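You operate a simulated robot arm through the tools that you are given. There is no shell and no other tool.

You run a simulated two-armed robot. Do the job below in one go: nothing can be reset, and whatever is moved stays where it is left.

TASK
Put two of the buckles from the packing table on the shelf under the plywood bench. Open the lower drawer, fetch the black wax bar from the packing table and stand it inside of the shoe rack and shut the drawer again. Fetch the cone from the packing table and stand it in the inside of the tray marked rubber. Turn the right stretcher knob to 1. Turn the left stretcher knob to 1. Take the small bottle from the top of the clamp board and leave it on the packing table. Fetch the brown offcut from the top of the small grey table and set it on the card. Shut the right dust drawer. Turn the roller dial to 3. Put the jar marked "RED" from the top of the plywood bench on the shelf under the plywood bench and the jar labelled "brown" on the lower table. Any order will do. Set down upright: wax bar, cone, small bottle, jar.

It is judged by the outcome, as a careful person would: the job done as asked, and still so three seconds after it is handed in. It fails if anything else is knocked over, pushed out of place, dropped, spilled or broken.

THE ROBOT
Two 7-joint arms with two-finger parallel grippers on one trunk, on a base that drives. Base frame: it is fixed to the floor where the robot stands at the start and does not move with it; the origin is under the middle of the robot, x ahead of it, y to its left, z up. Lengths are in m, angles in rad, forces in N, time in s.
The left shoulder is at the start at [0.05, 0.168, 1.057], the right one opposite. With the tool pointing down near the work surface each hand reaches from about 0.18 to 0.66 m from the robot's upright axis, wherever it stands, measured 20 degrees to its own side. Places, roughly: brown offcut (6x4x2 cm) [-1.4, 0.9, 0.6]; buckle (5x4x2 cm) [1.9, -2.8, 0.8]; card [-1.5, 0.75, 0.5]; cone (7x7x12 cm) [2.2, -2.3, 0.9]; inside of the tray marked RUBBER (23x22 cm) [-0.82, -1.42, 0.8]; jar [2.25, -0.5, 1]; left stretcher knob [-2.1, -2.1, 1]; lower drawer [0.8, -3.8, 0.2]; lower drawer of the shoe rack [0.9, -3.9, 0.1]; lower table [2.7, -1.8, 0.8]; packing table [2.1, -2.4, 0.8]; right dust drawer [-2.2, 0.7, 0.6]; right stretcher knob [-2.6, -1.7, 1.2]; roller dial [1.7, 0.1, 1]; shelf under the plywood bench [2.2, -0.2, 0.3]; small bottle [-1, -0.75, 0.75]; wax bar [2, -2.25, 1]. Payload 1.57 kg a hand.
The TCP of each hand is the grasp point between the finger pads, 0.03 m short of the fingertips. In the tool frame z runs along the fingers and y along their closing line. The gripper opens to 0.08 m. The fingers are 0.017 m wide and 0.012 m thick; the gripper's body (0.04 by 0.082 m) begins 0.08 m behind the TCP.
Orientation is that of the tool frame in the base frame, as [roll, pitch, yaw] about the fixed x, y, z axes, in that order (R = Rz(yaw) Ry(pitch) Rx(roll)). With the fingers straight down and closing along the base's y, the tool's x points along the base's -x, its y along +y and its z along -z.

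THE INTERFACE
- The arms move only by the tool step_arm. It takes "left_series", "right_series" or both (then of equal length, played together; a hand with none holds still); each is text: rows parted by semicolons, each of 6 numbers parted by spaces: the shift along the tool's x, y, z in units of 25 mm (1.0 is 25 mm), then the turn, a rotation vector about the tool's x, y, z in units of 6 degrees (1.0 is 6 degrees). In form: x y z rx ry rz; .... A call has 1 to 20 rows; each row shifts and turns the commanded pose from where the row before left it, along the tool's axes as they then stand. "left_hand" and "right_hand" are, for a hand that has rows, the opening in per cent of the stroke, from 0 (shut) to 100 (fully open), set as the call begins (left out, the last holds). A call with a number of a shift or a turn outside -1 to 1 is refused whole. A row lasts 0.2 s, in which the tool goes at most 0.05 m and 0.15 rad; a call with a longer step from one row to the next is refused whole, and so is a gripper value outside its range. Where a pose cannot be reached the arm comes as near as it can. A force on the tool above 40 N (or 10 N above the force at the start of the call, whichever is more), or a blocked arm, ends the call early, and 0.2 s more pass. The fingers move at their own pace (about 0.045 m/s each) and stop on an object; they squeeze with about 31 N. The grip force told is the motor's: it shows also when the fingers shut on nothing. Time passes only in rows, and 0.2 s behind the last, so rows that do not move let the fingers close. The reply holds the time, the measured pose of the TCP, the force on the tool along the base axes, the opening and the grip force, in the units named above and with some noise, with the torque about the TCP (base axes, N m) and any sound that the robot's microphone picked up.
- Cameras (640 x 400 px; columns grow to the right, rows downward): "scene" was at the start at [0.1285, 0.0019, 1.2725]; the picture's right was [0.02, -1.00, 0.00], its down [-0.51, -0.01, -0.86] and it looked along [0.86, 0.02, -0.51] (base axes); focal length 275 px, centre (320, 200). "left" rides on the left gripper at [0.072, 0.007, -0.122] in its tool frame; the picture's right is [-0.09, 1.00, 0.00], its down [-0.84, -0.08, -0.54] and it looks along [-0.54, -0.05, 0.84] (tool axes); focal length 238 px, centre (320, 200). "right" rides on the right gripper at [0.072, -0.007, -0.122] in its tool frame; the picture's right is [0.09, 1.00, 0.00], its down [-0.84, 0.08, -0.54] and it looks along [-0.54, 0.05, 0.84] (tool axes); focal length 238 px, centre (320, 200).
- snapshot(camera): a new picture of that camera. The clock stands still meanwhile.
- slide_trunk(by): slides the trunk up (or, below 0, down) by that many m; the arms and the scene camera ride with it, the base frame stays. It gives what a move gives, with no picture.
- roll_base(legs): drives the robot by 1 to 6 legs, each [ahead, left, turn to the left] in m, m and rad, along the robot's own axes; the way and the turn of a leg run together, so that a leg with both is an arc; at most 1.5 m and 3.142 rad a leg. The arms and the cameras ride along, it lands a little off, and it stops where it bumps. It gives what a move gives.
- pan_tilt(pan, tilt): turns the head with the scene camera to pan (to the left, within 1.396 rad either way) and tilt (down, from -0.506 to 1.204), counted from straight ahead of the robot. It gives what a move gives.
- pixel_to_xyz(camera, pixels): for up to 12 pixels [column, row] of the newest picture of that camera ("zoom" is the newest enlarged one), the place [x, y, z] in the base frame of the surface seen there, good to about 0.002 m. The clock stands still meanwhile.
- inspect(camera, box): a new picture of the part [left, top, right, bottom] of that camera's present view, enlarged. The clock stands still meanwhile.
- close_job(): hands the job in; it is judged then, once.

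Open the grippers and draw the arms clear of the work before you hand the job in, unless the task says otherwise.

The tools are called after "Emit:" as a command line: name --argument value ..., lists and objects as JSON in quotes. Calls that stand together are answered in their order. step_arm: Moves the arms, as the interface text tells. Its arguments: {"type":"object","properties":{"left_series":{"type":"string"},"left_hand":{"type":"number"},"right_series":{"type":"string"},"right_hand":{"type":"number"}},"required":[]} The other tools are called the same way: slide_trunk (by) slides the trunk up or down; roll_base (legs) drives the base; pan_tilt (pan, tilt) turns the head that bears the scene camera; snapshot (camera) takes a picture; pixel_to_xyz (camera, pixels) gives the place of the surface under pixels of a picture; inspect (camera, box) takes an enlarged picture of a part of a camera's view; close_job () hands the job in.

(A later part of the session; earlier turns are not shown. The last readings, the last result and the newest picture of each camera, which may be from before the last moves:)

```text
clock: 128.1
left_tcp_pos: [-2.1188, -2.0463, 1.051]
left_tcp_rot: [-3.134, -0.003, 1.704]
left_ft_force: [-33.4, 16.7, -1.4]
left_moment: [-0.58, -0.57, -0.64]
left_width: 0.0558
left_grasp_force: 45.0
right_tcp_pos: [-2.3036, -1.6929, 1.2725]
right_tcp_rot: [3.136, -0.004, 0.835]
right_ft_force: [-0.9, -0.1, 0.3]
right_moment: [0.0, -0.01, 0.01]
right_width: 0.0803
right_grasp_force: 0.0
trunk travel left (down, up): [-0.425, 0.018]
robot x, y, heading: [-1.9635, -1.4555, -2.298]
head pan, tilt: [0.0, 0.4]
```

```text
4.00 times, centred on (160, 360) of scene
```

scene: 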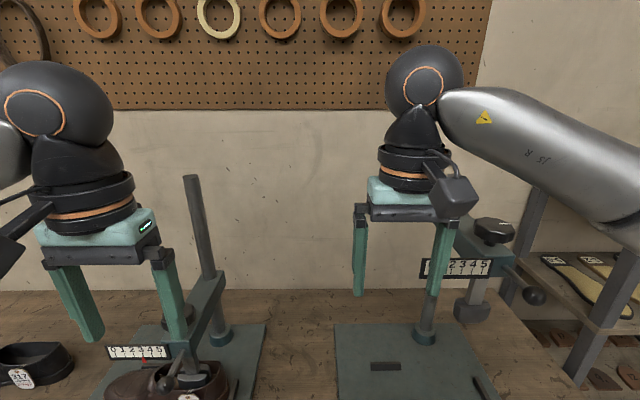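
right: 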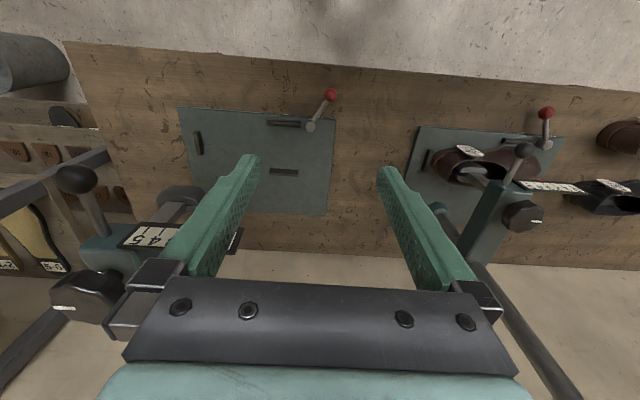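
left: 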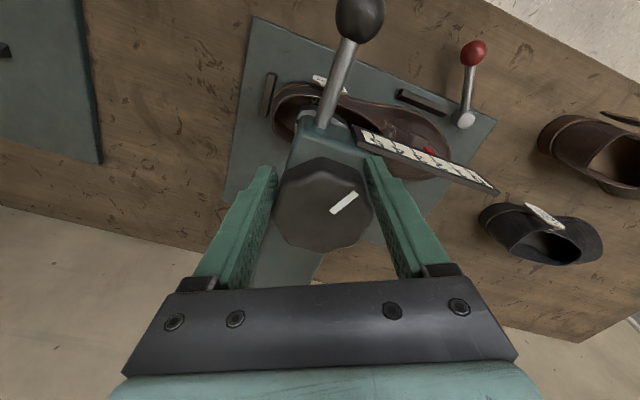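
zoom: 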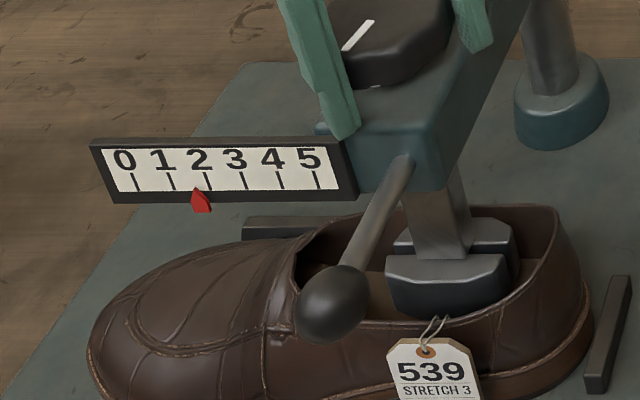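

Reading ~1.73, but the grip is slipping. Look at the hand to re-seat it.

Emit:
snapshot --camera "left"

Emit:
step_arm --left_series "0 0 0 0 0 0;0 0 0 0 0 0;0 0 0 0 0 0" --left_hand 100

Emit:
snapshot --camera "left"

```text
taken
```

left: 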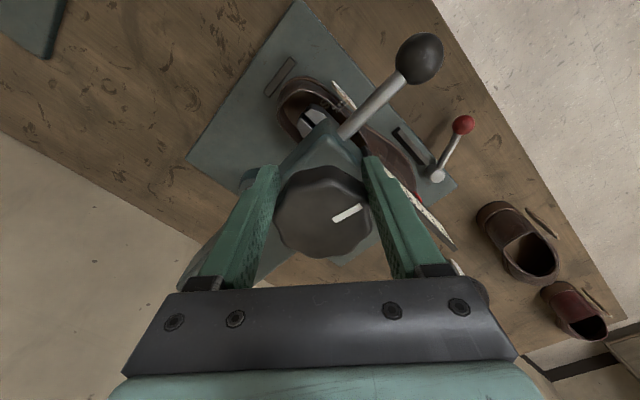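

```text
clock: 128.8
left_tcp_pos: [-2.1081, -2.054, 1.0493]
left_tcp_rot: [3.14, 0.002, 1.72]
left_ft_force: [-6.9, -2.6, 0.1]
left_moment: [-0.13, 0.01, -0.04]
left_width: 0.0799
left_grasp_force: 0.0
right_tcp_pos: [-2.2991, -1.6951, 1.2745]
right_tcp_rot: [-3.141, -0.005, 0.836]
right_ft_force: [-0.2, -1.7, 0.3]
right_moment: [0.01, 0.0, -0.01]
right_width: 0.0798
right_grasp_force: 0.1
trunk travel left (down, up): [-0.425, 0.018]
robot x, y, heading: [-1.9613, -1.4554, -2.293]
head pan, tilt: [0.0, 0.4]
```

```text
taken
```

left: 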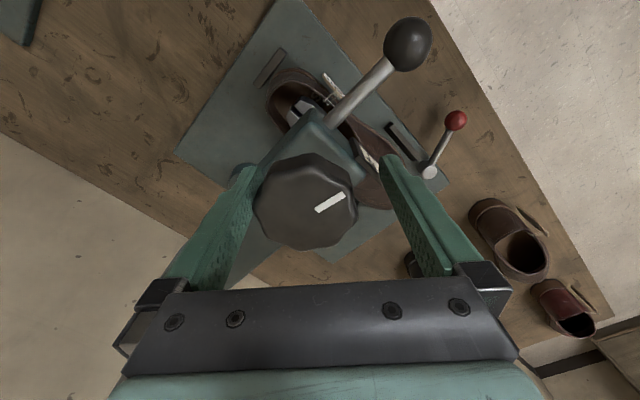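

Use depth readings on the knob's rim from this close view to fix its true centre.

Emit:
pixel_to_xyz --camera "left" --pixels '[[258, 210], [354, 205], [305, 246], [305, 172], [280, 240], [335, 236], [275, 172], [335, 168], [330, 202]]'

```text
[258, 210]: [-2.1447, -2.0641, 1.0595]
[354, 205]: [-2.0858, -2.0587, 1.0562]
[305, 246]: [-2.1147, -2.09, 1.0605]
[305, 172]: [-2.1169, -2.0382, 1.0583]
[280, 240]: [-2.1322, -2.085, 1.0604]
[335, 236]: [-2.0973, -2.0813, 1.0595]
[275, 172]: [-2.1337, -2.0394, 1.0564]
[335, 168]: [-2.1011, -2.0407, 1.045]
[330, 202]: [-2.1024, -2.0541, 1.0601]
```

Rim readings give centre (-2.115,-2.064). Shift there, swing the open hand back 42°, and read.

Emit:
step_arm --left_series "-0.37 -0.35 0 0 0 0;0 0 0 0 0 1;0 0 0 0 0 1;0 0 0 0 0 1;0 0 0 0 0 1;0 0 0 0 0 1;0 0 0 0 0 1;0 0 0 0 0 1" --left_hand 100

Emit:
snapshot --camera "left"

```text
clock: 130.7
left_tcp_pos: [-2.1164, -2.0635, 1.0498]
left_tcp_rot: [3.142, 0.002, 0.98]
left_ft_force: [-0.3, 0.1, -0.3]
left_moment: [-0.02, 0.01, 0.0]
left_width: 0.0799
left_grasp_force: 0.1
right_tcp_pos: [-2.2981, -1.6952, 1.2745]
right_tcp_rot: [3.141, -0.006, 0.836]
right_ft_force: [0.3, 0.3, -0.6]
right_moment: [0.0, 0.0, 0.0]
right_width: 0.0801
right_grasp_force: 0.0
trunk travel left (down, up): [-0.425, 0.018]
robot x, y, heading: [-1.9627, -1.453, -2.301]
head pan, tilt: [0.0, 0.4]
```

```text
taken
```

left: 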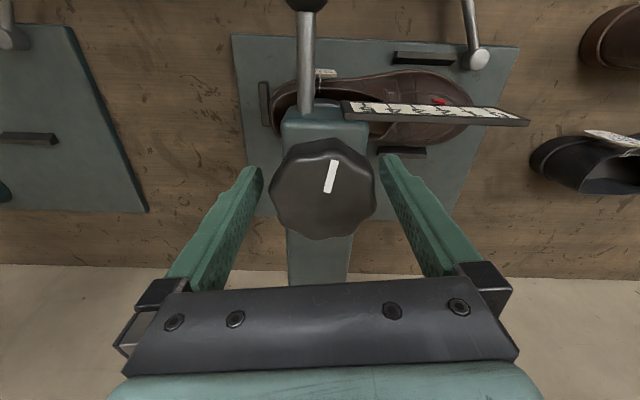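

Centred. Close and turn ~50° counter-clockwise.

Emit:
step_arm --left_series "0 0 0 0 0 0;0 0 0 0 0 0;0 0 0 0 0 0;0 0 0 0 0 0" --left_hand 0

Emit:
step_arm --left_series "0 0 0 0 0 -0.7;0 0 0 0 0 -0.7;0 0 0 0 0 -0.7;0 0 0 0 0 -0.7;0 0 0 0 0 -0.7;0 0 0 0 0 -0.7;0 0 0 0 0 0"

Emit:
inspect --camera "scene" --box '[80, 320, 240, 400]'

```text
clock: 131.7
left_tcp_pos: [-2.1152, -2.0649, 1.0501]
left_tcp_rot: [3.138, 0.001, 0.985]
left_ft_force: [6.6, -5.1, 1.2]
left_moment: [0.01, -0.2, 0.01]
left_width: 0.0616
left_grasp_force: 40.3
right_tcp_pos: [-2.2974, -1.6954, 1.2739]
right_tcp_rot: [-3.142, -0.005, 0.837]
right_ft_force: [-1.1, 0.1, 0.5]
right_moment: [0.0, -0.04, 0.0]
right_width: 0.0798
right_grasp_force: 0.1
trunk travel left (down, up): [-0.425, 0.018]
robot x, y, heading: [-1.958, -1.4521, -2.303]
head pan, tilt: [0.0, 0.4]
```

```text
clock: 133.2
left_tcp_pos: [-2.1154, -2.0647, 1.0496]
left_tcp_rot: [-3.141, 0.002, 1.426]
left_ft_force: [6.5, -6.3, 1.0]
left_moment: [-0.79, -0.44, 0.01]
left_width: 0.0616
left_grasp_force: 44.6
right_tcp_pos: [-2.2979, -1.6957, 1.2747]
right_tcp_rot: [3.142, -0.006, 0.836]
right_ft_force: [-0.8, 0.4, 0.0]
right_moment: [0.01, -0.03, -0.02]
right_width: 0.0804
right_grasp_force: 0.1
trunk travel left (down, up): [-0.425, 0.018]
robot x, y, heading: [-1.9624, -1.4554, -2.3]
head pan, tilt: [0.0, 0.4]
```

```text
4.00 times, centred on (160, 360) of scene
```

zoom: 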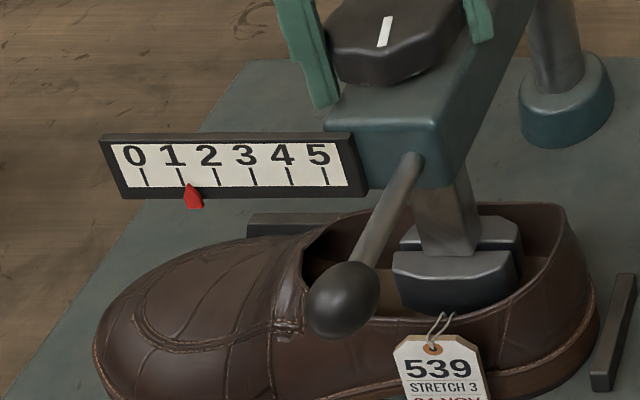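

Good, low force now. Pointer ~1.33; turn 23° more.

Emit:
step_arm --left_series "0 0 0 0 0 -0.7;0 0 0 0 0 -0.7;0 0 0 0 0 -0.7;0 0 0 0 0 -0.7;0 0 0 0 0 -0.7;0 0 0 0 0 0"

Emit:
inspect --camera "scene" --box '[80, 320, 240, 400]'

```text
clock: 134.7
left_tcp_pos: [-2.1165, -2.0645, 1.0501]
left_tcp_rot: [-3.14, 0.001, 1.789]
left_ft_force: [-4.9, -7.9, 1.2]
left_moment: [0.01, -1.21, 0.0]
left_width: 0.0615
left_grasp_force: 45.1
right_tcp_pos: [-2.2994, -1.6961, 1.2742]
right_tcp_rot: [-3.141, -0.005, 0.835]
right_ft_force: [0.2, 0.1, -0.9]
right_moment: [0.0, 0.01, -0.05]
right_width: 0.0798
right_grasp_force: 0.1
trunk travel left (down, up): [-0.425, 0.018]
robot x, y, heading: [-1.9585, -1.4523, -2.301]
head pan, tilt: [0.0, 0.4]
```

```text
4.00 times, centred on (160, 360) of scene
```

zoom: 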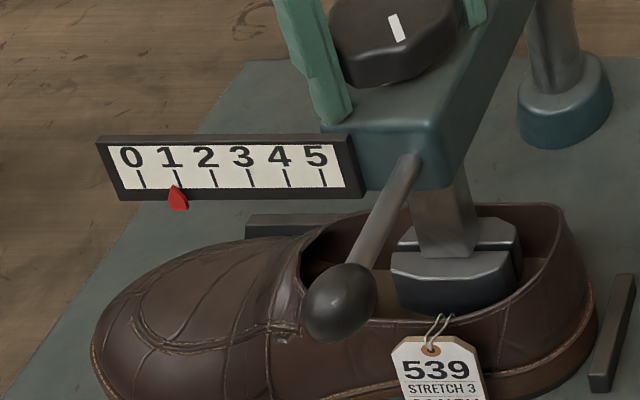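

Pointer is practically on 1; zoom in harder to check.

Emit:
inspect --camera "scene" --box '[100, 348, 148, 378]'

```text
13.33 times, centred on (124, 363) of scene
```

zoom: 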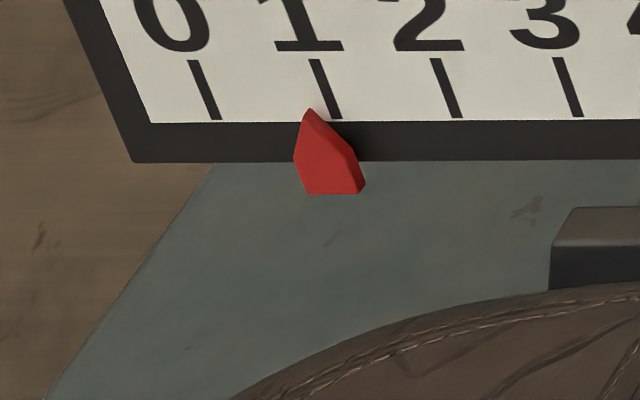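

Compare the knob's mark angle with its starting angle via the left camera.

Emit:
inspect --camera "left" --box '[240, 130, 400, 270]'

Emit:
pixel_to_xyz --camera "left" --pixels '[[320, 170], [320, 240], [290, 200], [350, 200]]'

```text
2.86 times, centred on (320, 200) of left
```

zoom: 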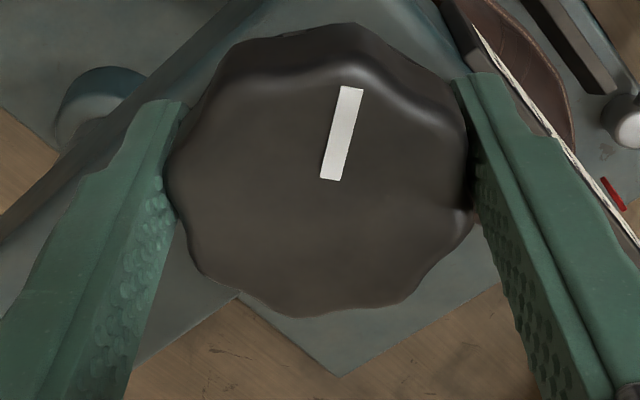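

```text
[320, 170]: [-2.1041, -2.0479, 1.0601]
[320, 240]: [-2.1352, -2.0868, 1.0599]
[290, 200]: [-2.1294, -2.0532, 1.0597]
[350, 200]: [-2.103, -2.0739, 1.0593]
```

Mark has turned ~129°; with the zoomed pointer at ~0.83 it seems 60° per unit, so I turn back ~9.5° clockwise.

Emit:
step_arm --left_series "0 0 0 0 0 0.8;0 0 0 0 0 0.8;0 0 0 0 0 0"

Emit:
inspect --camera "scene" --box '[100, 348, 148, 378]'

Emit:
snapshot --camera "left"

```text
clock: 135.4
left_tcp_pos: [-2.1164, -2.0645, 1.0507]
left_tcp_rot: [-3.138, 0.001, 1.619]
left_ft_force: [-1.6, -3.2, 6.9]
left_moment: [1.08, -0.26, 0.0]
left_width: 0.0614
left_grasp_force: 44.7
right_tcp_pos: [-2.2997, -1.6947, 1.2739]
right_tcp_rot: [3.141, -0.003, 0.836]
right_ft_force: [0.6, 0.1, -0.3]
right_moment: [-0.03, 0.0, 0.0]
right_width: 0.08
right_grasp_force: 0.0
trunk travel left (down, up): [-0.425, 0.018]
robot x, y, heading: [-1.9603, -1.4542, -2.3]
head pan, tilt: [0.0, 0.4]
```

```text
13.33 times, centred on (124, 363) of scene
```

zoom: 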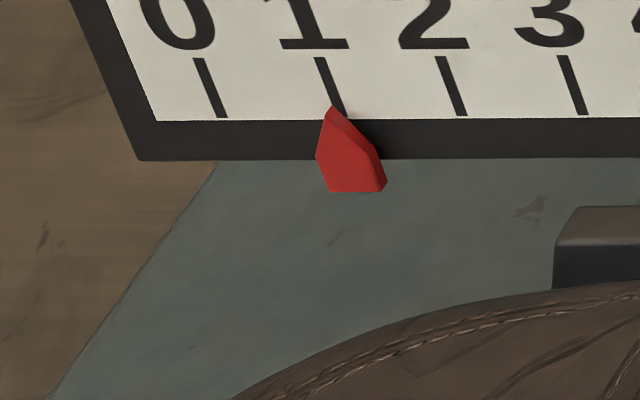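

```text
taken
```

left: 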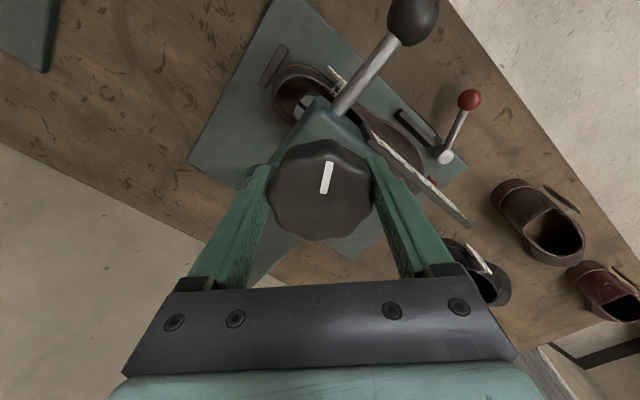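

Parallax matters here since I look obliquely, so I measure the pointer and ticks in 3D.

Emit:
pixel_to_xyz --camera "zoom" --pixels '[[332, 110], [338, 140], [345, 170], [330, 180], [365, 160], [222, 112], [340, 108], [462, 110], [581, 108], [260, 140], [500, 140]]'

```text
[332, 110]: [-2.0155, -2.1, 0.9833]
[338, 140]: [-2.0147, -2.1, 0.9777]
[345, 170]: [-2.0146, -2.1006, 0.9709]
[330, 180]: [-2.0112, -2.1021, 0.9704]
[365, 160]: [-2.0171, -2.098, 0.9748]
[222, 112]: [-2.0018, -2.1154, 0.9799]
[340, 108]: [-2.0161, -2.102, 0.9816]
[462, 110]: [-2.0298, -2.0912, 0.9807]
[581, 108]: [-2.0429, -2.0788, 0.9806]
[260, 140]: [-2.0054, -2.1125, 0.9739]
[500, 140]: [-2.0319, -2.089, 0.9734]
```

In 3D the pointer is within ~0.04 of tick 1. Release the knob and raise the left hand.

Emit:
step_arm --left_series "0 0 0 0 0 0;0 0 0 0 0 0;0 0 0 0 0 0;0 0 -0.5 0 0 0;0 0 -1 0 0 0;0 0 -1 0 0 0;0 0 -1 0 0 0;0 0 -1 0 0 0;0 0 -1 0 0 0;0 0 -1 0 0 0;0 0 -1 0 0 0" --left_hand 100

Emit:
inspect --camera "scene" --box '[80, 335, 176, 395]'

Emit:
pixel_to_xyz --camera "zoom" --pixels '[[310, 190], [315, 210], [320, 230], [220, 180], [302, 180], [388, 180], [470, 180]]'

```text
clock: 137.8
left_tcp_pos: [-2.117, -2.0621, 1.2405]
left_tcp_rot: [-3.139, 0.002, 1.622]
left_ft_force: [-0.3, -0.4, 0.5]
left_moment: [-0.01, -0.03, 0.01]
left_width: 0.08
left_grasp_force: 0.0
right_tcp_pos: [-2.2982, -1.6955, 1.274]
right_tcp_rot: [3.141, -0.004, 0.837]
right_ft_force: [-0.2, 0.1, 0.5]
right_moment: [-0.05, -0.01, -0.01]
right_width: 0.0798
right_grasp_force: 0.1
trunk travel left (down, up): [-0.425, 0.018]
robot x, y, heading: [-1.9597, -1.4566, -2.301]
head pan, tilt: [0.0, 0.4]
```

```text
6.67 times, centred on (128, 365) of scene
```

zoom: 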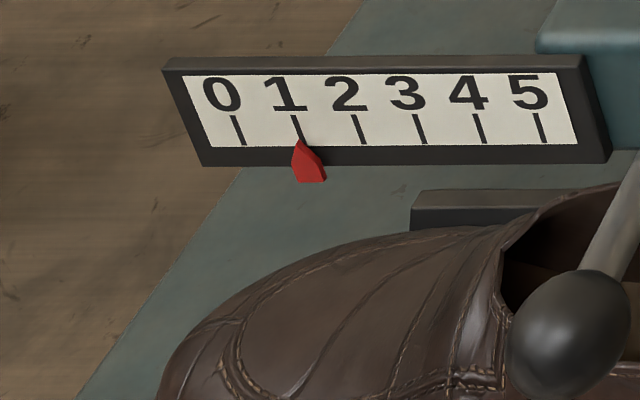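

```text
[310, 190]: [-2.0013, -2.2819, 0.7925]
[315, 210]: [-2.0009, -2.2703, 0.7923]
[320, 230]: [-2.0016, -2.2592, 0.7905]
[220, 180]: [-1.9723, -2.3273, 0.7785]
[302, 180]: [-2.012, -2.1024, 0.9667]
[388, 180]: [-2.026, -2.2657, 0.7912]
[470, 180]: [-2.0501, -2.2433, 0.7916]
```

The left stretcher reads 1. Pull the left hand back and up to home, then view the right stretcher.

Emit:
step_arm --left_series "0 0 0 0 0 1;0 0 0 0 0 1;0 0 0 0 0 1;0 0 0 0 0 1;0 0 0 0 0 1;0 0 0 0 0 1;0 0 0 0 0 1;1 0 0 0 0 0;1 0 0 0 0 0;1 0 0 0 0 0;1 0 0 0 0 0;1 0 0 0 0 0;1 0 0 0 0 0;1 0 0 0 0 0;1 0 0 0 0 0;1 0 0 0 0 0"

Emit:
snapshot --camera "right"

Emit:
snapshot --camera "scene"

```text
clock: 141.2
left_tcp_pos: [-1.9759, -1.8882, 1.2355]
left_tcp_rot: [3.141, 0.003, 0.89]
left_ft_force: [0.8, 0.5, -0.6]
left_moment: [0.01, -0.04, 0.0]
left_width: 0.0797
left_grasp_force: 0.0
right_tcp_pos: [-2.2988, -1.6948, 1.2736]
right_tcp_rot: [3.141, -0.004, 0.835]
right_ft_force: [-1.0, -0.3, 0.7]
right_moment: [-0.01, 0.02, 0.0]
right_width: 0.08
right_grasp_force: 0.0
trunk travel left (down, up): [-0.425, 0.018]
robot x, y, heading: [-1.9598, -1.458, -2.298]
head pan, tilt: [0.0, 0.4]
```

```text
taken
```

right: 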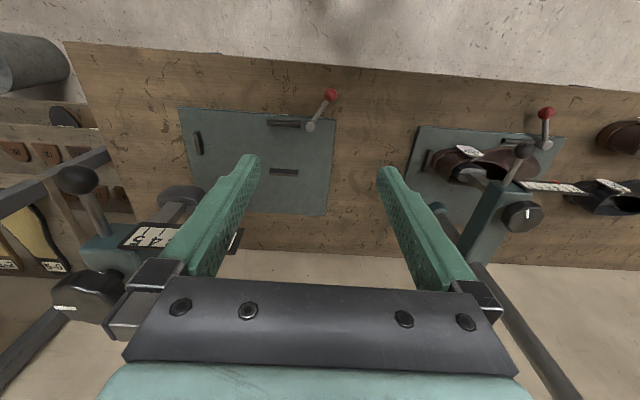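

```text
taken
```

scene: 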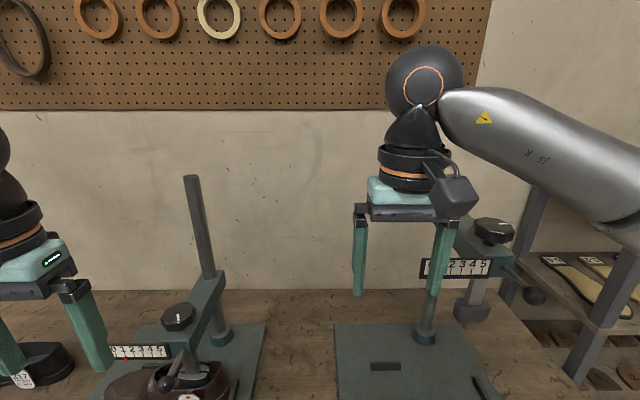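

Raise the right hand 75 mm, then move it right and forward over the right knob.

Emit:
step_arm --right_series "0 0 -1 0 0 0;0 0 -1 0 0 0;0 0 -1 0 0 0;0 -1 0 0 0 0;0 -1 0 0 0 0;0 -1 0 0 0 0;0 -1 0 0 0 0;0 -1 0 0 0 0;0 -1 0 0 0 0;-1 -1 0 0 0 0;-1 -1 0 0 0 0;-1 0 0 0 0 0;-1 0 0 0 0 0"

Emit:
snapshot --camera "right"

Emit:
snapshot --camera "scene"

```text
clock: 144.1
left_tcp_pos: [-1.9763, -1.8897, 1.236]
left_tcp_rot: [-3.141, 0.0, 0.889]
left_ft_force: [-0.8, 0.5, 0.3]
left_moment: [0.01, 0.04, 0.03]
left_width: 0.0799
left_grasp_force: 0.1
right_tcp_pos: [-2.5148, -1.635, 1.3468]
right_tcp_rot: [-3.141, -0.006, 0.837]
right_ft_force: [-0.4, 0.9, -0.2]
right_moment: [0.0, 0.05, 0.01]
right_width: 0.0801
right_grasp_force: 0.1
trunk travel left (down, up): [-0.425, 0.018]
robot x, y, heading: [-1.9584, -1.4556, -2.299]
head pan, tilt: [0.0, 0.4]
```

```text
taken
```

right: 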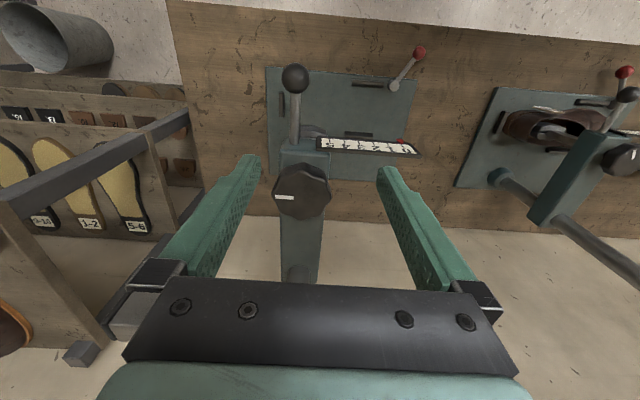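

```text
taken
```

scene: 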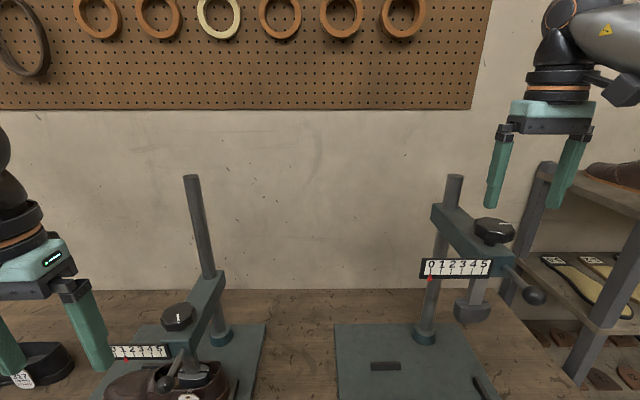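

Right stretcher reads 0 (red pointer at 430,278), so it needs +1, i.e. ~60° clockwise. Measure the knob rim from the right camera (302,190).

Emit:
pixel_to_xyz --camera "right" --pixels '[[276, 192], [329, 192], [302, 218], [302, 172], [285, 212], [320, 212], [302, 195], [284, 197]]'

Emit:
inspect --camera "right" --box '[250, 130, 350, 230]'

Emit:
inspect --camera "scene" --box '[410, 200, 530, 300]'

Emit:
pixel_to_xyz --camera "zoom" --pixels '[[330, 95], [285, 100], [380, 110], [330, 130], [75, 310]]'

```text
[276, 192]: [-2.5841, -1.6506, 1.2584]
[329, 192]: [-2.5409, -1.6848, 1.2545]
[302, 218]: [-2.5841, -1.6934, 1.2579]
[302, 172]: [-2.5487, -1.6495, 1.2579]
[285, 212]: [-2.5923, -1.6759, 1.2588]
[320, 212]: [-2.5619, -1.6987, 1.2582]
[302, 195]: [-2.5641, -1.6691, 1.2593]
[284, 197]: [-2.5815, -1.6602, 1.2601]
```

```text
4.00 times, centred on (300, 180) of right
```

zoom: 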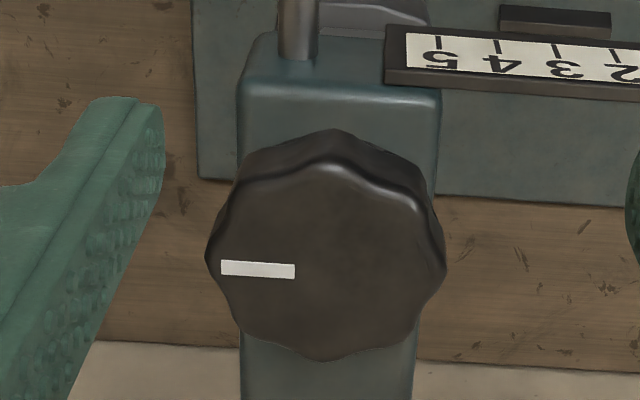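

```text
4.00 times, centred on (470, 250) of scene
```

zoom: 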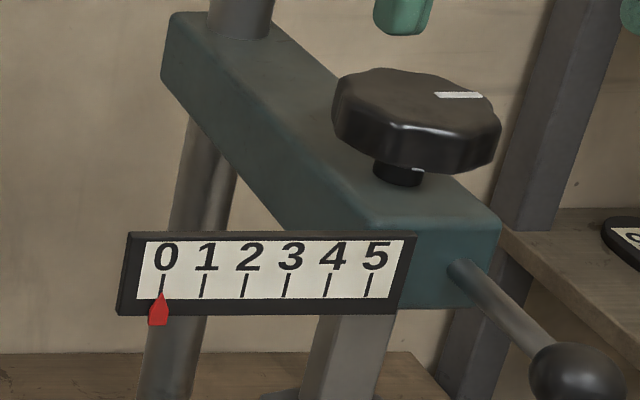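

```text
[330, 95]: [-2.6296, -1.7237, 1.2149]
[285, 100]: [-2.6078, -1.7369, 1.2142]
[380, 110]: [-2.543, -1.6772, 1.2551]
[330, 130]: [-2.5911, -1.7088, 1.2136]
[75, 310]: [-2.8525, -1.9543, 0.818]
```

Knob centre ≈(-2.5645,-1.669), top 1.259. Move over it and check before descending.

Emit:
step_arm --right_series "-0.8 -0.19 0 0 0 0;-0.8 -0.19 0 0 0 0;-0.74 -0.19 0 0 0 0;0 0 0.8 0 0 0;0 0 0.8 0 0 0"

Emit:
snapshot --camera "right"

Emit:
pixel_to_xyz --camera "right" --pixels '[[320, 160], [320, 180], [290, 160], [350, 160], [320, 150]]'

```text
clock: 145.2
left_tcp_pos: [-1.9751, -1.8897, 1.236]
left_tcp_rot: [-3.142, 0.002, 0.889]
left_ft_force: [-0.2, 0.8, 0.7]
left_moment: [-0.02, 0.03, -0.01]
left_width: 0.0801
left_grasp_force: 0.0
right_tcp_pos: [-2.5443, -1.6595, 1.292]
right_tcp_rot: [3.141, -0.006, 0.835]
right_ft_force: [-0.4, -0.4, -0.1]
right_moment: [0.01, 0.02, -0.01]
right_width: 0.0801
right_grasp_force: 0.0
right hand out of reach, approached as far as the arm can: row 2, 3
trunk travel left (down, up): [-0.425, 0.018]
robot x, y, heading: [-1.958, -1.4546, -2.298]
head pan, tilt: [0.0, 0.4]
```

```text
taken
```

right: 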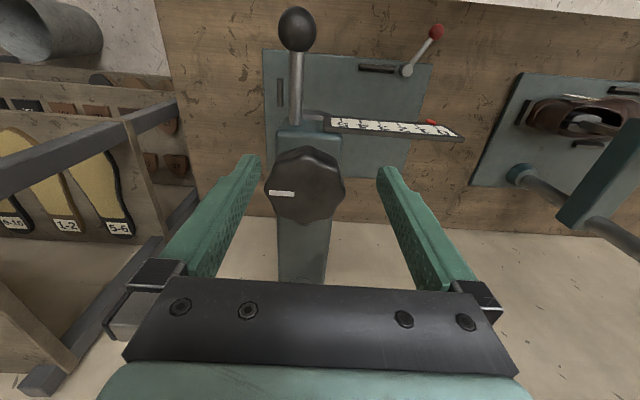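

```text
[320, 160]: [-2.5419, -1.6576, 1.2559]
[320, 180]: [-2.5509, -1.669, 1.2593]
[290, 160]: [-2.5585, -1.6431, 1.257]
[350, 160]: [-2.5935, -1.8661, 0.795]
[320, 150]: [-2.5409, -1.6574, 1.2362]
```

The reach limit was hit; I raise the hand 50 mm and shift the base 0.12 m right and 0.03 m ahead.

Emit:
step_arm --right_series "0.5 0.8 -1 0 0 0;0.5 0.8 -1 0 0 0;0 0.8 0 0 0 0;0 0.8 0 0 0 0;0 0.8 0 0 0 0;0 0.8 0 0 0 0"

Emit:
roll_base --legs '[[0.03, -0.12, 0]]'

Emit:
snapshot --camera "right"

```text
clock: 146.7
left_tcp_pos: [-1.9766, -1.8891, 1.2352]
left_tcp_rot: [3.14, 0.003, 0.89]
left_ft_force: [0.7, 0.1, -0.6]
left_moment: [0.0, 0.01, 0.01]
left_width: 0.0801
left_grasp_force: 0.1
right_tcp_pos: [-2.4391, -1.7213, 1.3443]
right_tcp_rot: [-3.141, -0.004, 0.837]
right_ft_force: [-0.2, -0.6, 0.4]
right_moment: [0.02, 0.01, -0.02]
right_width: 0.0801
right_grasp_force: 0.0
trunk travel left (down, up): [-0.425, 0.018]
robot x, y, heading: [-1.9584, -1.4551, -2.297]
head pan, tilt: [0.0, 0.4]
```

```text
clock: 148.4
left_tcp_pos: [-2.0863, -1.8295, 1.236]
left_tcp_rot: [3.142, 0.002, 0.891]
left_ft_force: [-0.9, -0.1, -0.5]
left_moment: [0.02, -0.02, 0.01]
left_width: 0.0799
left_grasp_force: 0.0
right_tcp_pos: [-2.5505, -1.6621, 1.3435]
right_tcp_rot: [3.141, -0.005, 0.839]
right_ft_force: [0.3, 0.9, 0.2]
right_moment: [-0.03, -0.01, 0.04]
right_width: 0.0802
right_grasp_force: 0.0
trunk travel left (down, up): [-0.425, 0.018]
robot x, y, heading: [-2.0716, -1.3979, -2.3]
head pan, tilt: [0.0, 0.4]
```

```text
taken
```

right: 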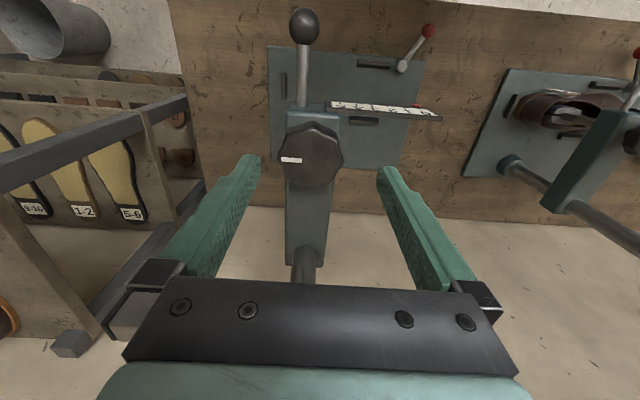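

Move 14 mm forward, 6 mm right, then descend around the knob and close.

Emit:
step_arm --right_series "-0.58 -0.27 0 0 0 0;0 0 0.9 0 0 0;0 0 0.9 0 0 0;0 0 0.9 0 0 0;0 0 0.55 0 0 0;0 0 0.45 0 0 0"

Emit:
snapshot --camera "right"

Emit:
pixel_to_xyz --camera "right" --pixels '[[320, 240], [320, 170], [275, 205], [365, 205], [290, 235], [350, 235], [320, 200]]'

```text
clock: 149.8
left_tcp_pos: [-2.0858, -1.8298, 1.2362]
left_tcp_rot: [3.141, 0.001, 0.89]
left_ft_force: [0.0, 0.1, 0.4]
left_moment: [-0.01, 0.02, 0.01]
left_width: 0.08
left_grasp_force: 0.0
right_tcp_pos: [-2.5638, -1.6701, 1.2519]
right_tcp_rot: [-3.141, -0.005, 0.836]
right_ft_force: [-0.6, 0.5, -0.2]
right_moment: [-0.03, -0.01, -0.03]
right_width: 0.0801
right_grasp_force: 0.0
trunk travel left (down, up): [-0.425, 0.018]
robot x, y, heading: [-2.0718, -1.402, -2.3]
head pan, tilt: [0.0, 0.4]
```

```text
taken
```

right: 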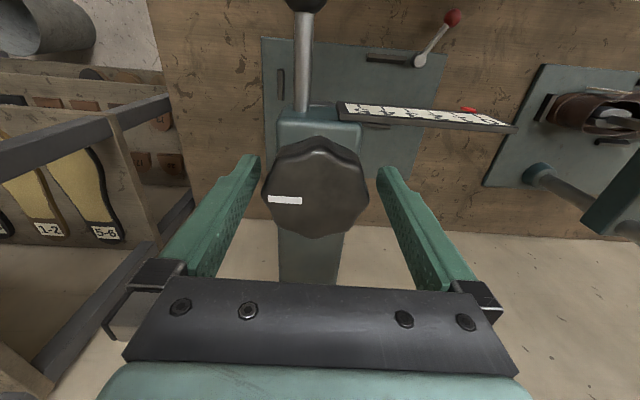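

```text
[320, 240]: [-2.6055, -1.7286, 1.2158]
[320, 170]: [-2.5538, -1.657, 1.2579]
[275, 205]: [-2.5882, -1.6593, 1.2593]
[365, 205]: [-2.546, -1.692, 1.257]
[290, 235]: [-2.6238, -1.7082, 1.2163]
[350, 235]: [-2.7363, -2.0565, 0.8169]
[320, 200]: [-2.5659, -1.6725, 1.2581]
```

Centred. Close on the knob and turn ~30° clockwise first.

Emit:
step_arm --right_series "0 -0.06 0 0 0 0;0 0 0 0 0 0;0 0 0 0 0 0;0 0 0 0 0 0" --right_hand 0

Emit:
step_arm --right_series "0 0 0 0 0 0.7;0 0 0 0 0 0.7;0 0 0 0 0 0.7;0 0 0 0 0 0.7;0 0 0 0 0 0.7;0 0 0 0 0 0.7;0 0 0 0 0 0"

Emit:
inspect --camera "scene" --box '[340, 200, 500, 300]'

```text
clock: 150.8
left_tcp_pos: [-2.0853, -1.8309, 1.2356]
left_tcp_rot: [3.141, 0.002, 0.89]
left_ft_force: [-0.5, 0.8, 0.2]
left_moment: [0.0, 0.01, 0.01]
left_width: 0.0802
left_grasp_force: 0.1
right_tcp_pos: [-2.5656, -1.6699, 1.2506]
right_tcp_rot: [-3.141, -0.002, 0.837]
right_ft_force: [-0.5, 0.2, -2.6]
right_moment: [-0.65, 0.51, -0.03]
right_width: 0.0621
right_grasp_force: 40.4
trunk travel left (down, up): [-0.425, 0.018]
robot x, y, heading: [-2.0701, -1.399, -2.299]
head pan, tilt: [0.0, 0.4]
```

```text
clock: 152.4
left_tcp_pos: [-2.0857, -1.8334, 1.2341]
left_tcp_rot: [-3.141, 0.0, 0.891]
left_ft_force: [0.3, 0.4, 0.1]
left_moment: [0.0, 0.0, 0.01]
left_width: 0.0801
left_grasp_force: 0.1
right_tcp_pos: [-2.5641, -1.6695, 1.2501]
right_tcp_rot: [-3.141, -0.003, 0.399]
right_ft_force: [-1.0, -14.9, 1.7]
right_moment: [-0.58, -0.48, 0.07]
right_width: 0.0614
right_grasp_force: 44.6
trunk travel left (down, up): [-0.425, 0.018]
robot x, y, heading: [-2.0709, -1.3999, -2.3]
head pan, tilt: [0.0, 0.4]
```

```text
4.00 times, centred on (420, 250) of scene
```

zoom: 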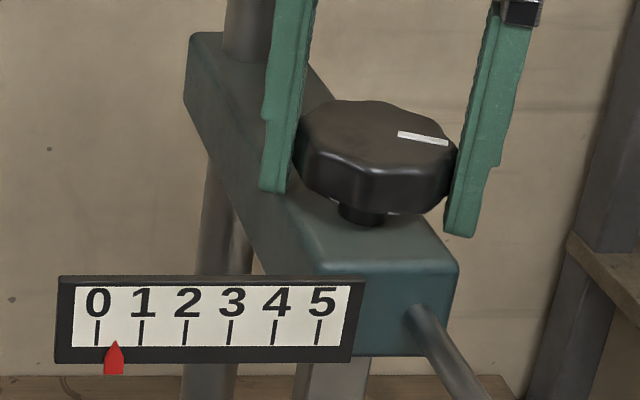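

Pointer ~0.37 after 25°. Turn 36° more.

Emit:
step_arm --right_series "0 0 0 0 0 0.75;0 0 0 0 0 0.75;0 0 0 0 0 0.75;0 0 0 0 0 0.75;0 0 0 0 0 0.75;0 0 0 0 0 0.75;0 0 0 0 0 0.75;0 0 0 0 0 0.75;0 0 0 0 0 0"

Emit:
inspect --camera "scene" --box '[340, 255, 420, 305]'

Emit:
pixel_to_xyz --camera "zoom" --pixels '[[310, 260], [310, 275], [310, 290], [153, 230], [243, 230], [333, 230], [420, 230]]'

```text
clock: 154.4
left_tcp_pos: [-2.0851, -1.8341, 1.2342]
left_tcp_rot: [-3.14, 0.001, 0.891]
left_ft_force: [0.7, 0.0, 0.7]
left_moment: [0.0, 0.01, 0.0]
left_width: 0.0799
left_grasp_force: 0.1
right_tcp_pos: [-2.566, -1.6738, 1.2507]
right_tcp_rot: [3.141, -0.001, -0.231]
right_ft_force: [0.7, -21.2, 6.1]
right_moment: [-0.4, -0.85, 0.09]
right_width: 0.0615
right_grasp_force: 45.1
trunk travel left (down, up): [-0.425, 0.018]
robot x, y, heading: [-2.0736, -1.3996, -2.299]
head pan, tilt: [0.0, 0.4]
```

```text
8.00 times, centred on (380, 280) of scene
```

zoom: 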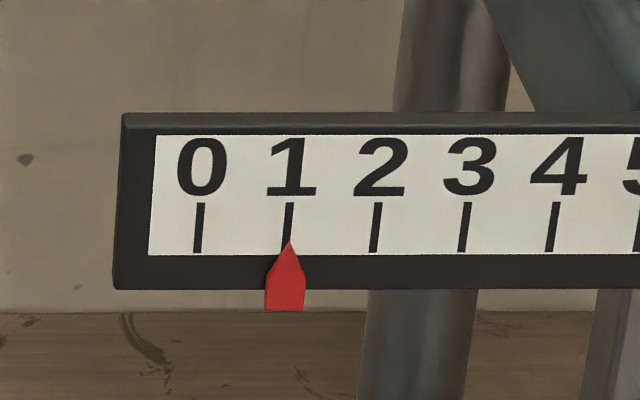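

```text
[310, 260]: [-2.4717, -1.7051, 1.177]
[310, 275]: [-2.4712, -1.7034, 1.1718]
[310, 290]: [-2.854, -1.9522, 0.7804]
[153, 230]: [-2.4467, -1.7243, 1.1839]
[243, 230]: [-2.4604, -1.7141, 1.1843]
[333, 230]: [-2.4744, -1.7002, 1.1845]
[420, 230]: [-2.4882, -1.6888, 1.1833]
```

Pointer sits on 1. Release and lift the right hand clear.

Emit:
step_arm --right_series "0 0 0 0 0 0;0 0 0 0 0 0;0 0 0 0 0 0;0 0 -0.5 0 0 0;0 0 -1 0 0 0;0 0 -1 0 0 0;0 0 -1 0 0 0;0 0 0 0 0 -1;0 0 0 0 0 -1;0 0 0 0 0 -1;0 0 0 0 0 -1;0 0 0 0 0 -1;0 0 0 0 0 -1;0 0 0 0 0 -1;0 0 0 0 0 -1;0 0 0 0 0 -1;0 0 0 0 0 -1" --right_hand 100

Emit:
inspect --camera "scene" --box '[340, 200, 500, 300]'

Emit:
snapshot --camera "scene"

```text
clock: 158.0
left_tcp_pos: [-2.0856, -1.8316, 1.2351]
left_tcp_rot: [3.141, 0.001, 0.89]
left_ft_force: [0.5, -0.1, 0.5]
left_moment: [0.0, 0.01, -0.03]
left_width: 0.0799
left_grasp_force: 0.1
right_tcp_pos: [-2.5643, -1.6686, 1.3375]
right_tcp_rot: [3.141, -0.006, 0.818]
right_ft_force: [0.6, -0.1, -0.2]
right_moment: [0.0, -0.04, -0.01]
right_width: 0.0798
right_grasp_force: 0.0
trunk travel left (down, up): [-0.425, 0.018]
robot x, y, heading: [-2.0727, -1.3978, -2.297]
head pan, tilt: [0.0, 0.4]
```

```text
4.00 times, centred on (420, 250) of scene
```

zoom: 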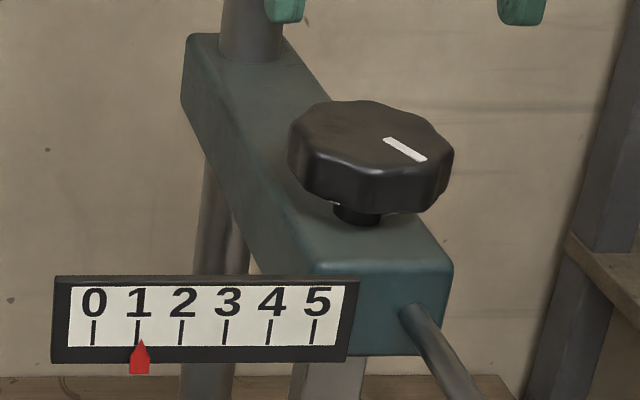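

```text
taken
```

scene: 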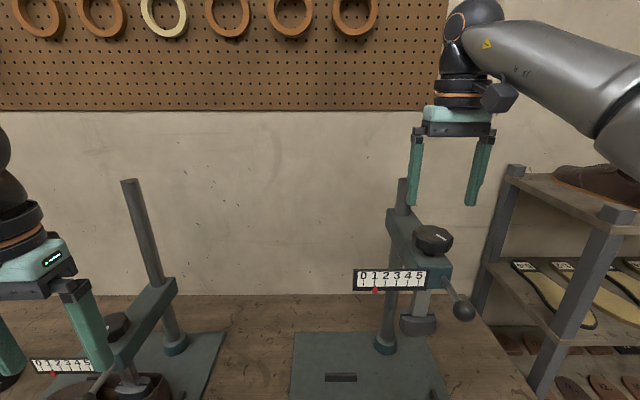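

Both stretchers read 1. Pull the right hand back, then drive back around the clamp bench's corner to its front side, keeping heading.

Emit:
step_arm --right_series "1 0 0 0 0 0;1 0 0 0 0 0;1 0 0 0 0 0;1 0 0 0 0 0;1 0 0 0 0 0;1 0 0 0 0 0"

Emit:
roll_base --legs '[[-0.25, 0, 0], [0.033, -0.43, 0], [-0.481, -0.226, 0]]'

```text
clock: 159.4
left_tcp_pos: [-2.0855, -1.83, 1.2358]
left_tcp_rot: [3.141, 0.0, 0.889]
left_ft_force: [-0.4, -0.9, 0.1]
left_moment: [0.01, 0.01, 0.03]
left_width: 0.0799
left_grasp_force: 0.1
right_tcp_pos: [-2.4602, -1.5575, 1.3416]
right_tcp_rot: [3.141, -0.006, 0.816]
right_ft_force: [-0.7, 0.5, 0.1]
right_moment: [-0.01, 0.0, 0.01]
right_width: 0.0803
right_grasp_force: 0.1
trunk travel left (down, up): [-0.425, 0.018]
robot x, y, heading: [-2.0698, -1.3987, -2.296]
head pan, tilt: [0.0, 0.4]
```

```text
clock: 167.8
left_tcp_pos: [-2.1172, -0.8704, 1.2356]
left_tcp_rot: [3.14, 0.002, 0.883]
left_ft_force: [-0.8, 0.5, 0.0]
left_moment: [-0.01, 0.01, 0.0]
left_width: 0.08
left_grasp_force: 0.0
right_tcp_pos: [-2.4883, -0.5948, 1.3429]
right_tcp_rot: [-3.141, -0.006, 0.806]
right_ft_force: [0.1, 0.0, 0.5]
right_moment: [-0.05, 0.04, -0.02]
right_width: 0.0803
right_grasp_force: 0.1
trunk travel left (down, up): [-0.425, 0.018]
robot x, y, heading: [-2.0996, -0.4385, -2.312]
head pan, tilt: [0.0, 0.4]
```

On track. Continue around to the front of the clamp bench.

Emit:
roll_base --legs '[[-0.834, 0.186, 0], [-0.304, 0.332, 0], [0.106, 0.625, 0.03]]'

Emit:
slide_trunk --by -0.25

Emit:
pan_tilt --pan 0.0 --tilt 0.75

Emit:
snapshot --camera "scene"

```text
clock: 180.8
left_tcp_pos: [-0.557, -0.8758, 1.2358]
left_tcp_rot: [-3.141, 0.001, 0.923]
left_ft_force: [-0.7, 0.5, -0.3]
left_moment: [0.0, -0.02, -0.01]
left_width: 0.0801
left_grasp_force: 0.1
right_tcp_pos: [-0.9392, -0.6166, 1.3421]
right_tcp_rot: [-3.14, -0.005, 0.848]
right_ft_force: [0.3, -0.1, -0.5]
right_moment: [-0.01, 0.01, 0.0]
right_width: 0.0799
right_grasp_force: 0.0
trunk travel left (down, up): [-0.425, 0.018]
robot x, y, heading: [-0.5553, -0.4461, -2.265]
head pan, tilt: [0.0, 0.4]
```

```text
clock: 183.4
left_tcp_pos: [-0.5567, -0.8759, 0.9855]
left_tcp_rot: [3.141, 0.004, 0.922]
left_ft_force: [-0.7, 0.3, -0.1]
left_moment: [0.0, -0.02, -0.01]
left_width: 0.08
left_grasp_force: 0.1
right_tcp_pos: [-0.9399, -0.6165, 1.0917]
right_tcp_rot: [3.14, -0.006, 0.847]
right_ft_force: [0.1, 1.0, -0.3]
right_moment: [-0.01, 0.02, 0.02]
right_width: 0.0798
right_grasp_force: 0.0
trunk travel left (down, up): [-0.175, 0.268]
robot x, y, heading: [-0.5573, -0.4471, -2.262]
head pan, tilt: [0.0, 0.4]
```

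```text
clock: 184.2
left_tcp_pos: [-0.557, -0.8767, 0.985]
left_tcp_rot: [-3.14, 0.001, 0.923]
left_ft_force: [-0.1, 0.1, 0.0]
left_moment: [-0.05, -0.02, 0.0]
left_width: 0.08
left_grasp_force: 0.1
right_tcp_pos: [-0.9399, -0.6161, 1.0915]
right_tcp_rot: [-3.141, -0.004, 0.848]
right_ft_force: [-0.3, 0.2, -0.1]
right_moment: [0.01, 0.02, 0.02]
right_width: 0.0799
right_grasp_force: 0.0
trunk travel left (down, up): [-0.175, 0.268]
robot x, y, heading: [-0.5561, -0.4458, -2.266]
head pan, tilt: [0.0, 0.75]
```

```text
taken
```

scene: 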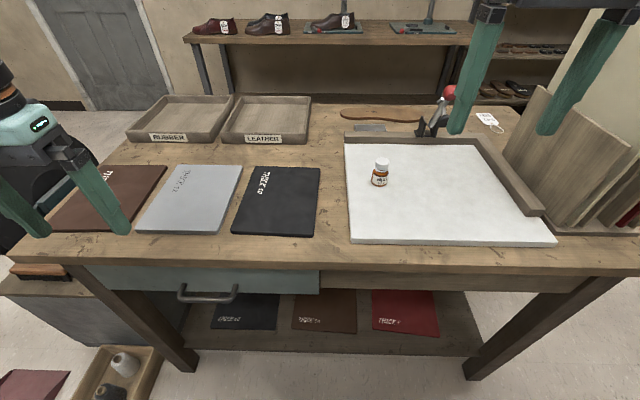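

Clear view: bottle at (380,172), RUBBER tray at (180,115). Measure the bottle and tray.

Emit:
inspect --camera "scene" --box '[340, 140, 420, 200]'

Emit:
pixel_to_xyz --camera "zoom" --pixels '[[328, 165], [325, 145], [320, 260], [270, 250], [375, 255], [320, 350], [320, 180]]'

Emit:
pixel_to_xyz --camera "scene" --pixels '[[180, 115], [130, 133], [210, 140], [165, 97], [230, 97], [180, 130], [440, 95], [345, 140]]'

```text
6.67 times, centred on (380, 170) of scene
```

zoom: 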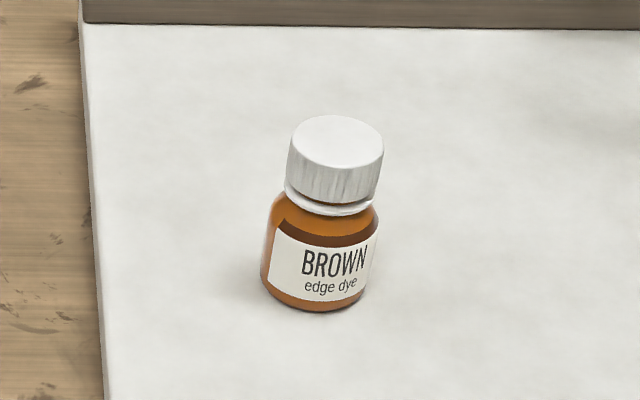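

```text
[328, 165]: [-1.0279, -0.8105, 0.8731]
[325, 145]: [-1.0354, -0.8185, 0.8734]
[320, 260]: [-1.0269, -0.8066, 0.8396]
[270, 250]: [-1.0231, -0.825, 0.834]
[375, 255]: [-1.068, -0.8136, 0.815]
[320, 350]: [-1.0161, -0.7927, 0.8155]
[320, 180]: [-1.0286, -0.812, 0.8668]
```

```text
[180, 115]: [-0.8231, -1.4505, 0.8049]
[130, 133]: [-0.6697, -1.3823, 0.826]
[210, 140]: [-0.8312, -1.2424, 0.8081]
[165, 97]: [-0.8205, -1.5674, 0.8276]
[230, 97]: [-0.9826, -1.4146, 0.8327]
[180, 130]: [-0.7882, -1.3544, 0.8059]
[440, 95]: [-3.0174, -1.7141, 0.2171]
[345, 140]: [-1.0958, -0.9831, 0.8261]
```

Bottle axis ≈(-1.036,-0.819), top 0.8735, base 0.815. Bring the right hand over it.

Emit:
step_arm --right_series "-0.96 0.277 0 0 0 0;-0.96 0.277 0 0 0 0;-0.96 0.277 0 0 0 0;-0.96 0.277 0 0 0 0;-0.96 0.277 0 0 0 0;-0.96 0.277 0 0 0 0;-0.96 0.277 0 0 0 0;-0.96 0.277 0 0 0 0;-0.96 0.277 0 0 0 0;0 0 1 0 0 0;0 0 1 0 0 0;0 0 1 0 0 0;0 0 1 0 0 0;0 0 1 0 0 0" --right_hand 100

Emit:
snapshot --camera "right"

```text
clock: 187.2
left_tcp_pos: [-0.5569, -0.8761, 0.9856]
left_tcp_rot: [3.141, 0.001, 0.924]
left_ft_force: [0.9, 0.1, -0.2]
left_moment: [-0.01, 0.0, 0.02]
left_width: 0.0801
left_grasp_force: 0.1
right_tcp_pos: [-1.0088, -0.7679, 0.9631]
right_tcp_rot: [-3.141, -0.003, 0.849]
right_ft_force: [-0.7, 0.1, -0.3]
right_moment: [-0.02, 0.02, -0.03]
right_width: 0.08
right_grasp_force: 0.0
right hand out of reach, approached as far as the arm can: row 7, 8, 9
trunk travel left (down, up): [-0.175, 0.268]
robot x, y, heading: [-0.562, -0.4469, -2.265]
head pan, tilt: [0.0, 0.75]
```

```text
taken
```

right: 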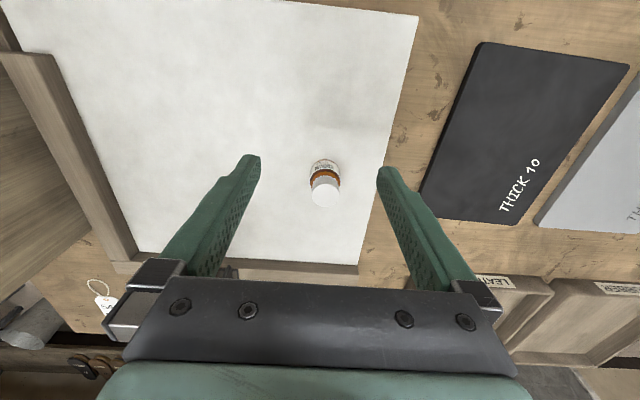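

Short by 56 mm due to reach at that height; move on forward while descending slightly.

Emit:
step_arm --right_series "0 0 0.8 0 0 0;-0.75 0.18 0 0 0 0;-0.75 0.18 0 0 0 0;-0.75 0.18 0 0 0 0"

Emit:
snapshot --camera "right"

```text
clock: 188.2
left_tcp_pos: [-0.5578, -0.8767, 0.9846]
left_tcp_rot: [3.141, 0.002, 0.923]
left_ft_force: [-0.4, 0.3, 0.8]
left_moment: [0.01, -0.01, -0.03]
left_width: 0.08
left_grasp_force: 0.1
right_tcp_pos: [-1.0361, -0.8195, 0.9437]
right_tcp_rot: [-3.141, -0.006, 0.851]
right_ft_force: [0.3, -0.4, 0.1]
right_moment: [0.0, 0.01, 0.01]
right_width: 0.0801
right_grasp_force: 0.0
trunk travel left (down, up): [-0.175, 0.268]
robot x, y, heading: [-0.5573, -0.4429, -2.267]
head pan, tilt: [0.0, 0.75]
```

```text
taken
```

right: 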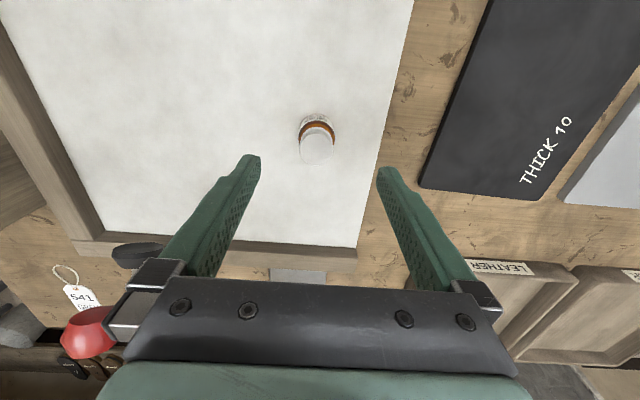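

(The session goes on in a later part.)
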